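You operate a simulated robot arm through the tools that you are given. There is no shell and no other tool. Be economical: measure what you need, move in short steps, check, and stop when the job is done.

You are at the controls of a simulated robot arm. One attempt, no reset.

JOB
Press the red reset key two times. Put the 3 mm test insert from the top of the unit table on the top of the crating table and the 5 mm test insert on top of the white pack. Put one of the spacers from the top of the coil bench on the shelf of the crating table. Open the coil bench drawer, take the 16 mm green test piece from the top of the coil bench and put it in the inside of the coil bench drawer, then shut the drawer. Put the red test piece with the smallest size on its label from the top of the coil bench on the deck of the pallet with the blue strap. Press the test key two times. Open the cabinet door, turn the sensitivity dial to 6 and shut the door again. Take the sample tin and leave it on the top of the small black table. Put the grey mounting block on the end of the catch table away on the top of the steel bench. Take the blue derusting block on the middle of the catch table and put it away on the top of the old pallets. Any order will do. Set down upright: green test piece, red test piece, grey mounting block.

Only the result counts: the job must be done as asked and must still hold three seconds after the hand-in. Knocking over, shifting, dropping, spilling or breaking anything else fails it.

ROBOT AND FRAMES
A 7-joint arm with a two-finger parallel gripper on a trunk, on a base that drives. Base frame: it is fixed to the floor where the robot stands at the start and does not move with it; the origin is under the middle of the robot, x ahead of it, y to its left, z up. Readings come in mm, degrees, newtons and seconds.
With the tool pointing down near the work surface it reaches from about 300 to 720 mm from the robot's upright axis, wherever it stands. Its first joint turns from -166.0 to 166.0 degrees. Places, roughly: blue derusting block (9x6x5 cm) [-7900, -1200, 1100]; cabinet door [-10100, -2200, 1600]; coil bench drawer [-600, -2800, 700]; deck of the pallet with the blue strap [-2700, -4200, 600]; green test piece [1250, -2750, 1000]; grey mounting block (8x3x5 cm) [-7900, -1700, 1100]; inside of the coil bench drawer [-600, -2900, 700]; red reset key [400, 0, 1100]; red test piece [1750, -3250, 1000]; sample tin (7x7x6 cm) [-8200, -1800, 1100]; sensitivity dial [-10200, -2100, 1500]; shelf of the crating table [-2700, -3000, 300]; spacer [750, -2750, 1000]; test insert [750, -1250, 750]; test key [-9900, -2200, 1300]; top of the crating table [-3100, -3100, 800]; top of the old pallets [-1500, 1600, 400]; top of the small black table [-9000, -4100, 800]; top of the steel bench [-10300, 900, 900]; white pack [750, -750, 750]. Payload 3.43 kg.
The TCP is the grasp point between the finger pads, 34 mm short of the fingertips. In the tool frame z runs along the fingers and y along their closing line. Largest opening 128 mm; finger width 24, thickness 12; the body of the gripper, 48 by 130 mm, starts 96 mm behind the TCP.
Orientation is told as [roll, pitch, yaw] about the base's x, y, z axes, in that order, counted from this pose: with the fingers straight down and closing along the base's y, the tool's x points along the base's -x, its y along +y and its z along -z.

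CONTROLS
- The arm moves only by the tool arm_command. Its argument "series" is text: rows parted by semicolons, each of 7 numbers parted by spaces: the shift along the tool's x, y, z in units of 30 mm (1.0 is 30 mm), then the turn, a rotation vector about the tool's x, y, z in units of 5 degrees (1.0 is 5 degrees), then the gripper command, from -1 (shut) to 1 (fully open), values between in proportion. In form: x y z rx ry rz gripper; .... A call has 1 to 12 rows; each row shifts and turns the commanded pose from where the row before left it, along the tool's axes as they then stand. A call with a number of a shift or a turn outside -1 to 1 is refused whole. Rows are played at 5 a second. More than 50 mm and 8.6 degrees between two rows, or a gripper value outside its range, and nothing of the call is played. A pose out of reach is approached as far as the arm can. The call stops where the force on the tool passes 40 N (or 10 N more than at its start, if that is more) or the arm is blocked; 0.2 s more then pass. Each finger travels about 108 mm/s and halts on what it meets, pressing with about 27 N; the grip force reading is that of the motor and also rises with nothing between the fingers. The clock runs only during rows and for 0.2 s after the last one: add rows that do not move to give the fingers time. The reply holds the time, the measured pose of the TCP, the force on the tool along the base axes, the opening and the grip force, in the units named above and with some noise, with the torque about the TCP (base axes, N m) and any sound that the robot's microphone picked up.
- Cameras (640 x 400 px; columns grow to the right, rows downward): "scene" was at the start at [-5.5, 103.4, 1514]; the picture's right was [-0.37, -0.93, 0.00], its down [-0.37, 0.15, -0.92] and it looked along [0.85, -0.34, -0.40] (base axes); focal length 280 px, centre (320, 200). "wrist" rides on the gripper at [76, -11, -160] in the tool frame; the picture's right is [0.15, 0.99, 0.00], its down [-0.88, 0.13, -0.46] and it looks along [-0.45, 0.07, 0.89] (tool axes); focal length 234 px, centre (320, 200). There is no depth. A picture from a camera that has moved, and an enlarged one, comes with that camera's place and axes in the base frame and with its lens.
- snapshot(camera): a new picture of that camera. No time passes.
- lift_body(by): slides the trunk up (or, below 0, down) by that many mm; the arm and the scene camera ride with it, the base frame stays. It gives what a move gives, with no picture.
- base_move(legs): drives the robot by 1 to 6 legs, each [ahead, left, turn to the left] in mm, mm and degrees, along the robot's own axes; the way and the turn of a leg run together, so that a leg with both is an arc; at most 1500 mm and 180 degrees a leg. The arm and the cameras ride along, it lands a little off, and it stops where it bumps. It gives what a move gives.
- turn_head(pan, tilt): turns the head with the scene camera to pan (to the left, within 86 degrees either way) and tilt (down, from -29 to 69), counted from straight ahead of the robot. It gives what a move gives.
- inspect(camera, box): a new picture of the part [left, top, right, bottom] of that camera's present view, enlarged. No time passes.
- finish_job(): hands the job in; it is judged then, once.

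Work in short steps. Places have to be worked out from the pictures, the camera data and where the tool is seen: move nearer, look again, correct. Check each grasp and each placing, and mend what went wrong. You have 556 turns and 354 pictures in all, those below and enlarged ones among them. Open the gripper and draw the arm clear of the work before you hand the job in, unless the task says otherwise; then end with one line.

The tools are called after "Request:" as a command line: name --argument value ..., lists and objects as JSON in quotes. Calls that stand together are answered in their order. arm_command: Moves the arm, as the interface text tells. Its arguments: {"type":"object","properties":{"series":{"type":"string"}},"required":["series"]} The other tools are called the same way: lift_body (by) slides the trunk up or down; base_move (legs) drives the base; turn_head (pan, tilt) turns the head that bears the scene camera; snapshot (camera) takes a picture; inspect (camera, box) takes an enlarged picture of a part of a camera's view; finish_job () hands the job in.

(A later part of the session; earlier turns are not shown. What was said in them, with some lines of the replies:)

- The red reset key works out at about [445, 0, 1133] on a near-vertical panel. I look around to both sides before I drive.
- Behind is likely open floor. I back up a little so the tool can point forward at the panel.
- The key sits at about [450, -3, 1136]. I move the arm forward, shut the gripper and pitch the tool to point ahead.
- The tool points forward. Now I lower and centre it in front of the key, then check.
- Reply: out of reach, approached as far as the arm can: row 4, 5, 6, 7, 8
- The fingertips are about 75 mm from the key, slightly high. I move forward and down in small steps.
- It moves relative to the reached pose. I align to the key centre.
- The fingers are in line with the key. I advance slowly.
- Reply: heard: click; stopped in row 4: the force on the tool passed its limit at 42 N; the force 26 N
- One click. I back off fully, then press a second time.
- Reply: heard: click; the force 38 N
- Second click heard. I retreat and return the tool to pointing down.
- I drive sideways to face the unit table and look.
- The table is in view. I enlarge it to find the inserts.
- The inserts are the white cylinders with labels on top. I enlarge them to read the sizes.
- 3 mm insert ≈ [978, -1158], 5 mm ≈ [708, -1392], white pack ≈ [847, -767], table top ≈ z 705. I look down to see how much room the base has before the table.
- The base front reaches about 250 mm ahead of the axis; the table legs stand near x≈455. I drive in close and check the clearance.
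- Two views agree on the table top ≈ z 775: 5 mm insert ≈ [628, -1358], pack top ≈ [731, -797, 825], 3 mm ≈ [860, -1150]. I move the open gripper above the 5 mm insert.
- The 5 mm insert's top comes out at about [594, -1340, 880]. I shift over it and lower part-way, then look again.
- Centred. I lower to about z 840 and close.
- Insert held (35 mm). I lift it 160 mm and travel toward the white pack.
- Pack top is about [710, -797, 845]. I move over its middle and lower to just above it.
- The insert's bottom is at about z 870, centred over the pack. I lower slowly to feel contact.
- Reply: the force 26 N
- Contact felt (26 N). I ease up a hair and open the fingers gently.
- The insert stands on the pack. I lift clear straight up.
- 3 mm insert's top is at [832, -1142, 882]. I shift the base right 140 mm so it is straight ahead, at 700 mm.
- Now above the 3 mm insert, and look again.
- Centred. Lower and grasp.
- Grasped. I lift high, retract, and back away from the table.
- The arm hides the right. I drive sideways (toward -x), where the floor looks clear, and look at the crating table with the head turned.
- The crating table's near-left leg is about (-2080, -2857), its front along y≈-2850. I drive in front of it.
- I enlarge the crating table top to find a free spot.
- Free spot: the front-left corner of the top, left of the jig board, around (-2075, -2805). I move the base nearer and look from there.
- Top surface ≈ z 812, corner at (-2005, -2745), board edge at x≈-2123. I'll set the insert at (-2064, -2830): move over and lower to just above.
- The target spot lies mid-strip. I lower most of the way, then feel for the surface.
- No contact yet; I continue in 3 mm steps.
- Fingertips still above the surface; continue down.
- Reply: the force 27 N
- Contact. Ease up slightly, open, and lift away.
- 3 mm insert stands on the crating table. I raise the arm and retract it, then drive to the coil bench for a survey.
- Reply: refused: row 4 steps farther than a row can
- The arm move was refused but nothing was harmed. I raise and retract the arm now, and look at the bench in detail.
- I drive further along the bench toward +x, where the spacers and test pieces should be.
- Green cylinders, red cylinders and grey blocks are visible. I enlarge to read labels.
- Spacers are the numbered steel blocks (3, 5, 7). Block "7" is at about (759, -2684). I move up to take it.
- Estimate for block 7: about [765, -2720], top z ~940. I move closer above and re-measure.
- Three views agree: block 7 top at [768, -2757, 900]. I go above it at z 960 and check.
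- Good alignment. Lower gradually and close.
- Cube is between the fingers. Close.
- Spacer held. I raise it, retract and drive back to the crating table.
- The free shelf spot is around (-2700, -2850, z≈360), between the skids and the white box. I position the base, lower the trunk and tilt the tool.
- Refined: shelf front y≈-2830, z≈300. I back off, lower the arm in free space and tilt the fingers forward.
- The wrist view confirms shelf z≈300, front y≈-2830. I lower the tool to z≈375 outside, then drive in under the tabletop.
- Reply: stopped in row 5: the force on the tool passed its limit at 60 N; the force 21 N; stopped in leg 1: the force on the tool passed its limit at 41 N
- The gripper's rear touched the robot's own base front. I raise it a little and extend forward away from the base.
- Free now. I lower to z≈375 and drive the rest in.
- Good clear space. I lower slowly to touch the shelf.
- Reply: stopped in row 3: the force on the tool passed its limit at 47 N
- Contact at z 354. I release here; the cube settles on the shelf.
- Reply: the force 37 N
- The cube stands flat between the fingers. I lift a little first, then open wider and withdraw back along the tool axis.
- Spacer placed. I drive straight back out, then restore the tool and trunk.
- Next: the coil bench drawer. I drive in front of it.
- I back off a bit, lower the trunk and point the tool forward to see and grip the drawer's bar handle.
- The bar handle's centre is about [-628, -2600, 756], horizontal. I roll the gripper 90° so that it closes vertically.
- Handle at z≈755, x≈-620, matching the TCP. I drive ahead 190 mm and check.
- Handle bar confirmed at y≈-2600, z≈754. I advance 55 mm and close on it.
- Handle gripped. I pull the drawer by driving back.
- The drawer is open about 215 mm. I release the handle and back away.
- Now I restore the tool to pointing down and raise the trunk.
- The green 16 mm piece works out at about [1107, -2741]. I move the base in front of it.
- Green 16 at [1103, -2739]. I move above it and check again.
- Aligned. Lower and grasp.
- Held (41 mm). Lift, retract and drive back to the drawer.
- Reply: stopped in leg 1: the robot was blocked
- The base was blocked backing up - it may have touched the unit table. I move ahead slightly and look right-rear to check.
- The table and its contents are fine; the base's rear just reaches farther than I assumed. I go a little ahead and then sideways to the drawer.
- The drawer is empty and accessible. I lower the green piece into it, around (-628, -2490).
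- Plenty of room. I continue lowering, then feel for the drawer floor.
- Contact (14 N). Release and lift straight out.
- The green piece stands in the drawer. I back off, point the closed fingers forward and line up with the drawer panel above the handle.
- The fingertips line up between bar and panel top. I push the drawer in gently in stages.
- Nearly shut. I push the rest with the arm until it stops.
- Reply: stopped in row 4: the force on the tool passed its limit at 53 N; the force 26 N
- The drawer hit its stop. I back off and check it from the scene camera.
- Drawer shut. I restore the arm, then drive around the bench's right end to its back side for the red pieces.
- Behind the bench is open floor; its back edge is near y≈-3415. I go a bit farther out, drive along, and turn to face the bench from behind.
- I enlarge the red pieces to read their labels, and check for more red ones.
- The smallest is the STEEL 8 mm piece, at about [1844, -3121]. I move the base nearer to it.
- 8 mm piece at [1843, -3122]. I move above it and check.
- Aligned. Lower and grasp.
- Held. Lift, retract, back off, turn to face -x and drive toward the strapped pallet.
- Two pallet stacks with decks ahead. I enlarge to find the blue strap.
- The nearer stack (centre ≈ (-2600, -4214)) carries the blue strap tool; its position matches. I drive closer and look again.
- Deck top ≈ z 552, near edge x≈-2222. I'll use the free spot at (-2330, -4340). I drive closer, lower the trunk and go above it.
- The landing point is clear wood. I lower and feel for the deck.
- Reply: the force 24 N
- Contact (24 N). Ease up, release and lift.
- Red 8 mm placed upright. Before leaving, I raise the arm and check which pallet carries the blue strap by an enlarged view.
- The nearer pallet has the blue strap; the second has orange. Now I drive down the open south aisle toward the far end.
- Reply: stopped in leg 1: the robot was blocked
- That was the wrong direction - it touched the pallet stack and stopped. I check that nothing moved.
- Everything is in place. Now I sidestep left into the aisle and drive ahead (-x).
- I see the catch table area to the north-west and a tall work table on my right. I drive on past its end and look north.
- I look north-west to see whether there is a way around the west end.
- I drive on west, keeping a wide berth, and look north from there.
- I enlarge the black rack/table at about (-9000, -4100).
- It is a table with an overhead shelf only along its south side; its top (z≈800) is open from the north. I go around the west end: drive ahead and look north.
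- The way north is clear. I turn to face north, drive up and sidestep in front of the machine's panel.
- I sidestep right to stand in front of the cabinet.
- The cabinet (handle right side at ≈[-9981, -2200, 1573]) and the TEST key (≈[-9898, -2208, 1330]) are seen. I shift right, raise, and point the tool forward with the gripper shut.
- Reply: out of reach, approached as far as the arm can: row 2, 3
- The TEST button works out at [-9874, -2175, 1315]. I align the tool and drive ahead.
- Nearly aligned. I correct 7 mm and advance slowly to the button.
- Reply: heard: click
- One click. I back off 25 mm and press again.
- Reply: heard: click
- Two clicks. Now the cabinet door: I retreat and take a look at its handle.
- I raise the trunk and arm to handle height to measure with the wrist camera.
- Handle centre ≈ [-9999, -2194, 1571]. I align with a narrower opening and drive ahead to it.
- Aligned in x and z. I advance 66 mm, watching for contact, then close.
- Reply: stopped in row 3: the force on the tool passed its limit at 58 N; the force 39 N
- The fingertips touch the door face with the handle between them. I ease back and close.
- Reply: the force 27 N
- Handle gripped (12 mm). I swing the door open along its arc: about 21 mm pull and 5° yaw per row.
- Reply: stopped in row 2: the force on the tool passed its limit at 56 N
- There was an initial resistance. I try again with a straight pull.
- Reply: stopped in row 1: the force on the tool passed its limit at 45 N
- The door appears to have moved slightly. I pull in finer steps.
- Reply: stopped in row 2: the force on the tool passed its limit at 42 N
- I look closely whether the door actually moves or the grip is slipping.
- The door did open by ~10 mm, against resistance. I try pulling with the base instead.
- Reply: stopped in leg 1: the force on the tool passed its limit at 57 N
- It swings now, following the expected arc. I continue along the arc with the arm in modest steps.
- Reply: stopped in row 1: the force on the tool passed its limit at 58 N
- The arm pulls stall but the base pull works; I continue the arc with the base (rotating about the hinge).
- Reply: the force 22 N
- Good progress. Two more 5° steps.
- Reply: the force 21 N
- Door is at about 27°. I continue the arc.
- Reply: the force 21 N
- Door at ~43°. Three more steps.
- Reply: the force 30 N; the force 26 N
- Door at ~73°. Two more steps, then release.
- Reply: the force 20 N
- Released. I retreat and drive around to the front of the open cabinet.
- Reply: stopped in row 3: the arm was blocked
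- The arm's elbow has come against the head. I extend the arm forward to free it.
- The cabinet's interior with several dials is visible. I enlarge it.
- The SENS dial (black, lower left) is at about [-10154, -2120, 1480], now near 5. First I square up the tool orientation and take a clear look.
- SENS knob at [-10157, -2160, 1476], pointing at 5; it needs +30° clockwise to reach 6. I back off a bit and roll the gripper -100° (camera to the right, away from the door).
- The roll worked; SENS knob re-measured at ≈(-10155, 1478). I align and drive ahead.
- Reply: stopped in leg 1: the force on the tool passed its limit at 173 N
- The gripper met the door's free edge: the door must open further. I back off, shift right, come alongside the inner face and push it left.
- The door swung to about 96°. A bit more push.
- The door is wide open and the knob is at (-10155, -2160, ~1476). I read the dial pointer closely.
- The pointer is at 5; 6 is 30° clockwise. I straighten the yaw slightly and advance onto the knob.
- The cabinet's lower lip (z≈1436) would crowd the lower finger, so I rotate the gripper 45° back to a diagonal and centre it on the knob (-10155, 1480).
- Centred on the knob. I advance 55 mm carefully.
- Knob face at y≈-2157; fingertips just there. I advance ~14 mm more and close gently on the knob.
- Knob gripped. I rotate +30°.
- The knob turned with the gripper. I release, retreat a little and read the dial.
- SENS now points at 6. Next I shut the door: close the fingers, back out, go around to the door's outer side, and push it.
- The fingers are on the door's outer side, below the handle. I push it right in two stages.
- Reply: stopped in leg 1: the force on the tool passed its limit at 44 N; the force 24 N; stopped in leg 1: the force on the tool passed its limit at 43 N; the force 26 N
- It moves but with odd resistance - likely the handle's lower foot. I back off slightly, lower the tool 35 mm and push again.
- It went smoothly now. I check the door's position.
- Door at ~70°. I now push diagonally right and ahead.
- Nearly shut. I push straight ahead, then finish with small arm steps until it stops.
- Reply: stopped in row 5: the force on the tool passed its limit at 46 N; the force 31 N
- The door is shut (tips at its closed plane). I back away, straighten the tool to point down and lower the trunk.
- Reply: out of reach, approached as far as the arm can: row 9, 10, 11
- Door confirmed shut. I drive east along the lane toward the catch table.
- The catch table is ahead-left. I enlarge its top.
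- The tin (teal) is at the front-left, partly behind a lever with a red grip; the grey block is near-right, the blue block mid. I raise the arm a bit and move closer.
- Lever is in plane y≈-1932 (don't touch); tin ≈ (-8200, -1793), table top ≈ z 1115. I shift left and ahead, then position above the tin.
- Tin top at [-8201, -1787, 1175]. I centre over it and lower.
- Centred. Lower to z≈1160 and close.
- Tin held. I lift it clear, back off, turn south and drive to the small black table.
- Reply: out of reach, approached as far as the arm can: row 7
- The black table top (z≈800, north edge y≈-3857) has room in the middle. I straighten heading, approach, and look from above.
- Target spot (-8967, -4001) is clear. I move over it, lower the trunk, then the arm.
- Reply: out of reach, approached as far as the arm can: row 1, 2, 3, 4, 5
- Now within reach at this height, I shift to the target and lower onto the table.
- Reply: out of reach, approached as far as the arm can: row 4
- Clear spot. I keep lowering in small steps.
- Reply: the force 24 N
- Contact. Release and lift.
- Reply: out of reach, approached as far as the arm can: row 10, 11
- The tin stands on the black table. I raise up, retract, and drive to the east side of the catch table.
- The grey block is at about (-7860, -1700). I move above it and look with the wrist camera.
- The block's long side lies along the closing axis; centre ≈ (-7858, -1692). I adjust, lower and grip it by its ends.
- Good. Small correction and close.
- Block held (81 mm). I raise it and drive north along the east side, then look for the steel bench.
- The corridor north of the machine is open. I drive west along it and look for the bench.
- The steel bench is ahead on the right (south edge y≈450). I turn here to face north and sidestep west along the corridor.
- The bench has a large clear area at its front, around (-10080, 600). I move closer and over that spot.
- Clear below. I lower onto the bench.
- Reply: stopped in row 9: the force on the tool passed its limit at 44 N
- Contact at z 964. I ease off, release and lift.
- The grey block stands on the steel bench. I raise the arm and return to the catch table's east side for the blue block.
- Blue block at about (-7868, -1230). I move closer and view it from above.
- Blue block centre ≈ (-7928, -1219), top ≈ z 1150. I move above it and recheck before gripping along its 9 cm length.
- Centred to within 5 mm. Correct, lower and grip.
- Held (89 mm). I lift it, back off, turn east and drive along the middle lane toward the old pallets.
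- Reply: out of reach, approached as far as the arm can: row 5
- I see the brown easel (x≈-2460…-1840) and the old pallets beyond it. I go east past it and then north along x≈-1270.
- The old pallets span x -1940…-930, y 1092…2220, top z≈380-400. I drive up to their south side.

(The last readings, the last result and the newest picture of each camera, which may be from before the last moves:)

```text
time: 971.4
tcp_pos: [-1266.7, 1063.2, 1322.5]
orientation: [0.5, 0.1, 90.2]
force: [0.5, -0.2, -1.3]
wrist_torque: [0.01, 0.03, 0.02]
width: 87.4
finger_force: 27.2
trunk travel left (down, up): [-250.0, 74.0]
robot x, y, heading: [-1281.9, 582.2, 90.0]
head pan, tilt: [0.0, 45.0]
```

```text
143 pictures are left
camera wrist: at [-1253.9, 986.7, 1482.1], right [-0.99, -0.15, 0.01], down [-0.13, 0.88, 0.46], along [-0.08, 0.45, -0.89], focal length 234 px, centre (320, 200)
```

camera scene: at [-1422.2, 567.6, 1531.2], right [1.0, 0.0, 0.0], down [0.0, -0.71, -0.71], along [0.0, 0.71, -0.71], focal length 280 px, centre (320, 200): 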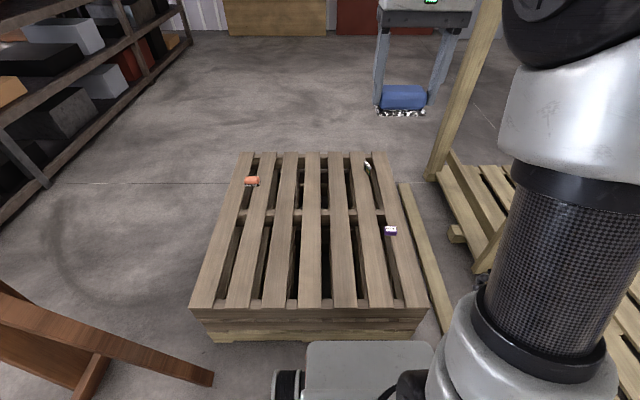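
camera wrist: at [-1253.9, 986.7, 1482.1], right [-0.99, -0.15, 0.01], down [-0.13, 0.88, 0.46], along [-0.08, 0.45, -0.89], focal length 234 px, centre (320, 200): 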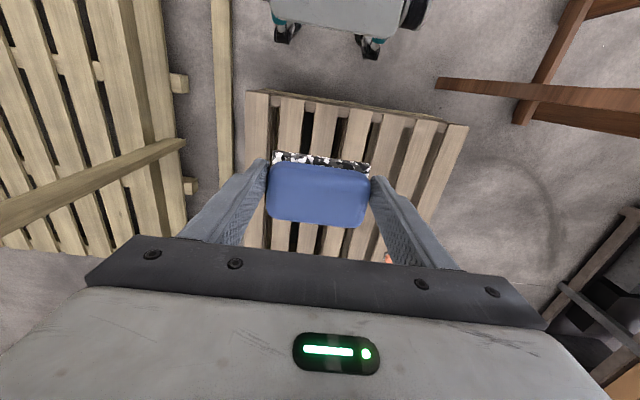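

Slat 5 runs along x≈-1321 and is about 100 mm wide. I'll set the block on it at y≈1300. I move up, lower the trunk, and lower the arm.

Request:
base_move --legs '[[75, 0, 0]]'

Request:
lift_body --by -250

Request:
arm_command --series "-0.85 0.3 0 0 0 0 -1; -0.85 0.3 0 0 0 0 -1; -0.85 0.3 0 0 0 0 -1; -0.85 0.3 0 0 0 0 -1; -0.85 0.3 0 0 0 0 -1; -0.85 0.3 0.3 0 0 0 -1; 0 0 1 0 0 0 -1; 0 0 1 0 0 0 -1; 0 0 1 0 0 0 -1; 0 0 1 0 0 0 -1; 0 0 1 0 0 0 -1; 0 0 1 0 0 0 -1"

Request:
arm_command --series "0 0 1 0 0 0 -1; 0 0 1 0 0 0 -1; 0 0 1 0 0 0 -1; 0 0 1 0 0 0 -1; 0 0 1 0 0 0 -1; 0 0 1 0 0 0 -1; 0 0 1 0 0 0 -1; 0 0 1 0 0 0 -1"

Request:
snapshot --camera "wrist"

Request:
snapshot --camera "scene"

```text
time: 972.4
tcp_pos: [-1265.1, 1140.3, 1322.8]
orientation: [0.6, 0.0, 90.2]
force: [0.4, 0.8, -2.4]
wrist_torque: [-0.03, 0.01, 0.0]
width: 87.4
finger_force: 27.2
trunk travel left (down, up): [-250.0, 74.0]
robot x, y, heading: [-1284.8, 655.3, 89.8]
head pan, tilt: [0.0, 45.0]
```

```text
time: 975.0
tcp_pos: [-1266.6, 1140.0, 1071.3]
orientation: [0.7, 0.0, 90.3]
force: [-0.1, 0.4, -0.9]
wrist_torque: [-0.01, -0.01, 0.0]
width: 87.0
finger_force: 27.0
trunk travel left (down, up): [0.0, 324.0]
robot x, y, heading: [-1281.9, 656.8, 89.8]
head pan, tilt: [0.0, 45.0]
```

```text
time: 977.6
tcp_pos: [-1317.0, 1272.6, 888.4]
orientation: [0.6, 0.0, 90.2]
force: [-0.1, -0.5, -0.6]
wrist_torque: [-0.02, 0.04, 0.01]
width: 87.2
finger_force: 27.1
out of reach, approached as far as the arm can: row 6
trunk travel left (down, up): [0.0, 324.0]
robot x, y, heading: [-1282.3, 653.9, 90.0]
head pan, tilt: [0.0, 45.0]
```

```text
time: 979.4
tcp_pos: [-1320.1, 1273.3, 648.2]
orientation: [0.6, 0.0, 90.2]
force: [-0.1, -0.9, -0.2]
wrist_torque: [-0.02, -0.01, 0.0]
width: 87.3
finger_force: 27.7
trunk travel left (down, up): [0.0, 324.0]
robot x, y, heading: [-1280.4, 656.3, 90.1]
head pan, tilt: [0.0, 45.0]
```

```text
142 pictures are left
camera wrist: at [-1307.1, 1197.5, 808.5], right [-0.99, -0.15, 0.01], down [-0.13, 0.88, 0.46], along [-0.08, 0.45, -0.89], focal length 234 px, centre (320, 200)
```

wrist: 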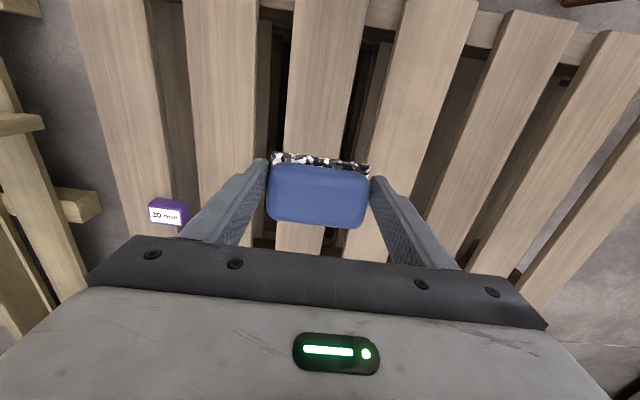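

```text
141 pictures are left
camera scene: at [-1421.9, 643.5, 1281.2], right [1.0, 0.0, 0.0], down [0.0, -0.71, -0.71], along [0.0, 0.71, -0.71], focal length 280 px, centre (320, 200)
```

scene: 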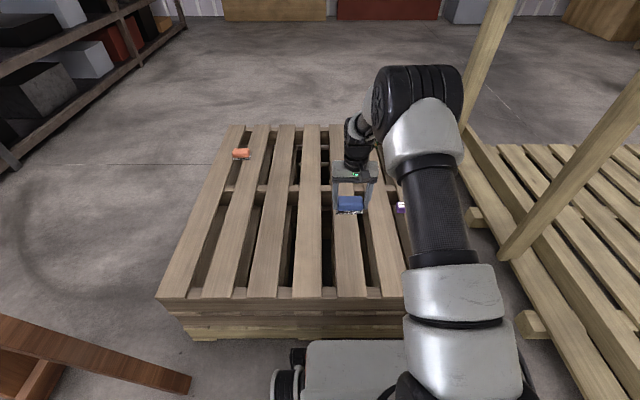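

The landing point is centred on a slat. I lower the rest and feel for contact.

Request:
arm_command --series "0 0 1 0 0 0 -1; 0 0 1 0 0 0 -1; 0 0 1 0 0 0 -1; 0 0 1 0 0 0 -1; 0 0 1 0 0 0 -1; 0 0 0.7 0 0 0 -1; 0 0 0.3 0 0 0 -1; 0 0 0.2 0 0 0 -1; 0 0 0.2 0 0 0 -1; 0 0 0.2 0 0 0 -1; 0 0 0 0 0 0 -1"

```text
time: 981.8
tcp_pos: [-1322.8, 1274.2, 453.8]
orientation: [0.6, -0.2, 90.2]
force: [-0.5, -3.9, 24.2]
wrist_torque: [-0.06, -0.49, -0.13]
width: 88.1
finger_force: 27.4
trunk travel left (down, up): [0.0, 324.0]
robot x, y, heading: [-1279.1, 657.9, 89.8]
head pan, tilt: [0.0, 45.0]
```

Contact (24 N). I ease off, open and lift.

Request:
arm_command --series "0 0 -0.06 0 0 0 -1; 0 0 0 0 0 0 0.45; 0 0 0 0 0 0 0.6; 0 0 0 0 0 0 0.75; 0 0 0 0 0 0 0.75; 0 0 -1 0 0 0 0.75; 0 0 -1 0 0 0 0.75; 0 0 -1 0 0 0 0.75; 0 0 -1 0 0 0 0.75; 0 0 -1 0 0 0 0.75; 0 0 -1 0 0 0 0.75; 0 0 0 0 0 0 0.75"

Request:
snapshot --camera "wrist"

Request:
inspect --camera "scene" --box '[280, 140, 440, 300]'

```text
time: 984.4
tcp_pos: [-1319.3, 1274.3, 631.2]
orientation: [0.6, 0.1, 90.3]
force: [0.1, -0.2, 0.3]
wrist_torque: [-0.01, -0.01, 0.0]
width: 111.9
finger_force: 0.0
trunk travel left (down, up): [0.0, 324.0]
robot x, y, heading: [-1278.9, 652.1, 89.8]
head pan, tilt: [0.0, 45.0]
```

```text
140 pictures are left
camera wrist: at [-1306.2, 1197.9, 792.3], right [-0.99, -0.15, 0.01], down [-0.13, 0.88, 0.46], along [-0.08, 0.45, -0.89], focal length 234 px, centre (320, 200)
```

wrist: 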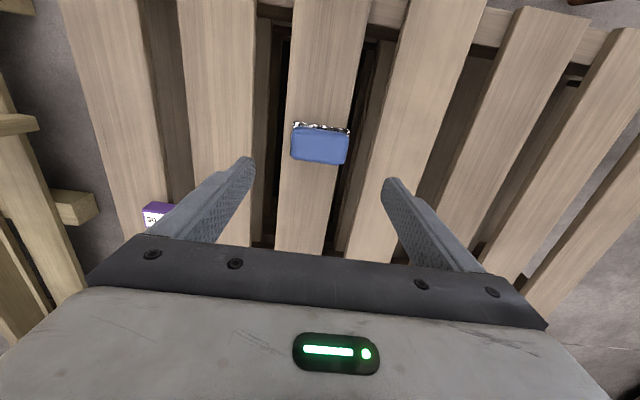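

```text
2.50 times, centred on (360, 220) of scene
camera zoom: at [-1421.9, 643.6, 1281.1], right [1.0, 0.0, 0.0], down [0.0, -0.71, -0.71], along [0.0, 0.71, -0.71], focal length 701 px, centre (220, 150)
```

zoom: 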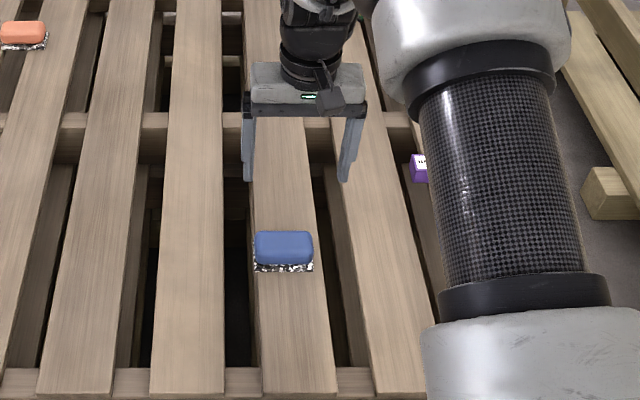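

Blue block placed. I draw the arm up, back away, and do a final check on the 5 mm insert on the white pack.

Request:
arm_command --series "0 0 -1 0 0 0 0; 0 0 -1 0 0 0 0; 0 0 -1 0 0 0 0; 0 0 -1 0 0 0 0; 0 0 -1 0 0 0 0; 0 0 -1 0 0 0 0; 1 0 -1 0 0 0 0; 1 0 -1 0 0 0 0; 1 0 0 0 0 0 0; 1 0 0 0 0 0 0; 0 0 0 0 0 0 0"

Request:
lift_body --by 250

Request:
base_move --legs '[[-1000, 0, 0], [-1000, 0, 0]]'

Request:
turn_head --pan -86 --tilt 20

Request:
snapshot --camera "scene"

```text
time: 986.8
tcp_pos: [-1316.4, 1155.2, 872.2]
orientation: [0.6, 0.1, 90.2]
force: [-0.5, 0.4, -0.1]
wrist_torque: [0.04, 0.01, 0.01]
width: 63.7
finger_force: 0.0
trunk travel left (down, up): [0.0, 324.0]
robot x, y, heading: [-1281.2, 653.4, 90.1]
head pan, tilt: [0.0, 45.0]
```

```text
time: 989.4
tcp_pos: [-1316.1, 1153.6, 1121.1]
orientation: [0.6, 0.1, 90.2]
force: [-0.4, -0.6, 0.4]
wrist_torque: [0.02, 0.03, -0.01]
width: 63.9
finger_force: 0.1
trunk travel left (down, up): [-250.0, 74.0]
robot x, y, heading: [-1282.3, 654.3, 89.8]
head pan, tilt: [0.0, 45.0]
```

```text
time: 999.4
tcp_pos: [-1312.0, -851.1, 1123.0]
orientation: [0.6, 0.1, 91.1]
force: [0.6, 0.2, -0.7]
wrist_torque: [-0.01, 0.0, 0.0]
width: 63.8
finger_force: 0.0
trunk travel left (down, up): [-250.0, 74.0]
robot x, y, heading: [-1264.4, -1353.1, 90.8]
head pan, tilt: [0.0, 45.0]
```

```text
time: 1001.0
tcp_pos: [-1310.8, -851.4, 1123.1]
orientation: [0.6, 0.1, 91.2]
force: [1.0, 0.3, 0.2]
wrist_torque: [0.01, 0.04, -0.01]
width: 64.1
finger_force: 0.0
trunk travel left (down, up): [-250.0, 74.0]
robot x, y, heading: [-1266.1, -1349.4, 91.0]
head pan, tilt: [-85.9, 20.0]
```

```text
138 pictures are left
camera scene: at [-1313.9, -1437.7, 1569.8], right [0.09, -1.0, 0.0], down [-0.34, -0.03, -0.94], along [0.94, 0.08, -0.34], focal length 280 px, centre (320, 200)
```

scene: 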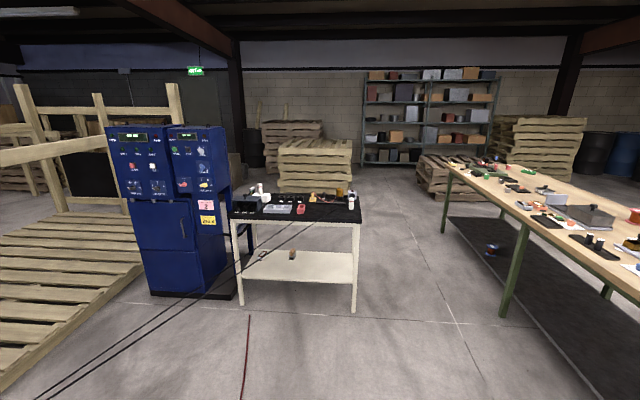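

Request:
inspect --camera "scene" --box '[220, 170, 370, 240]'

```text
4.27 times, centred on (295, 205) of scene
camera zoom: at [-1313.9, -1437.7, 1569.8], right [0.09, -1.0, 0.0], down [-0.34, -0.03, -0.94], along [0.94, 0.08, -0.34], focal length 1196 px, centre (427, 179)
```

zoom: 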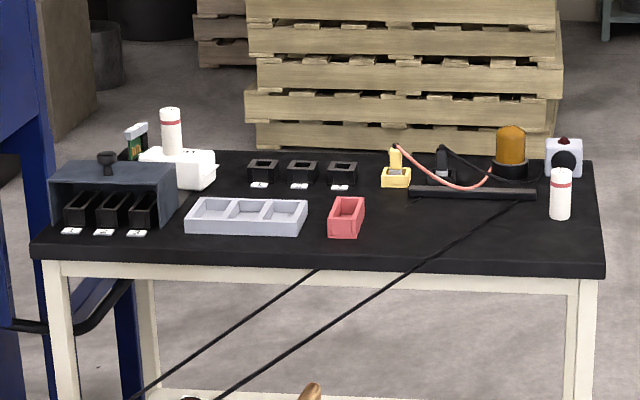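

The 5 mm insert still stands on the white pack and everything else on the table is upright. The gripper is open and the arm is clear, so I hand in.

Request:
finish_job

```text
The job is handed in.
```

All parts of the job were carried out and it is handed in; the base bumped the unit table once and the strapped pallet once, and the pictures taken afterwards showed nothing displaced or knocked over.
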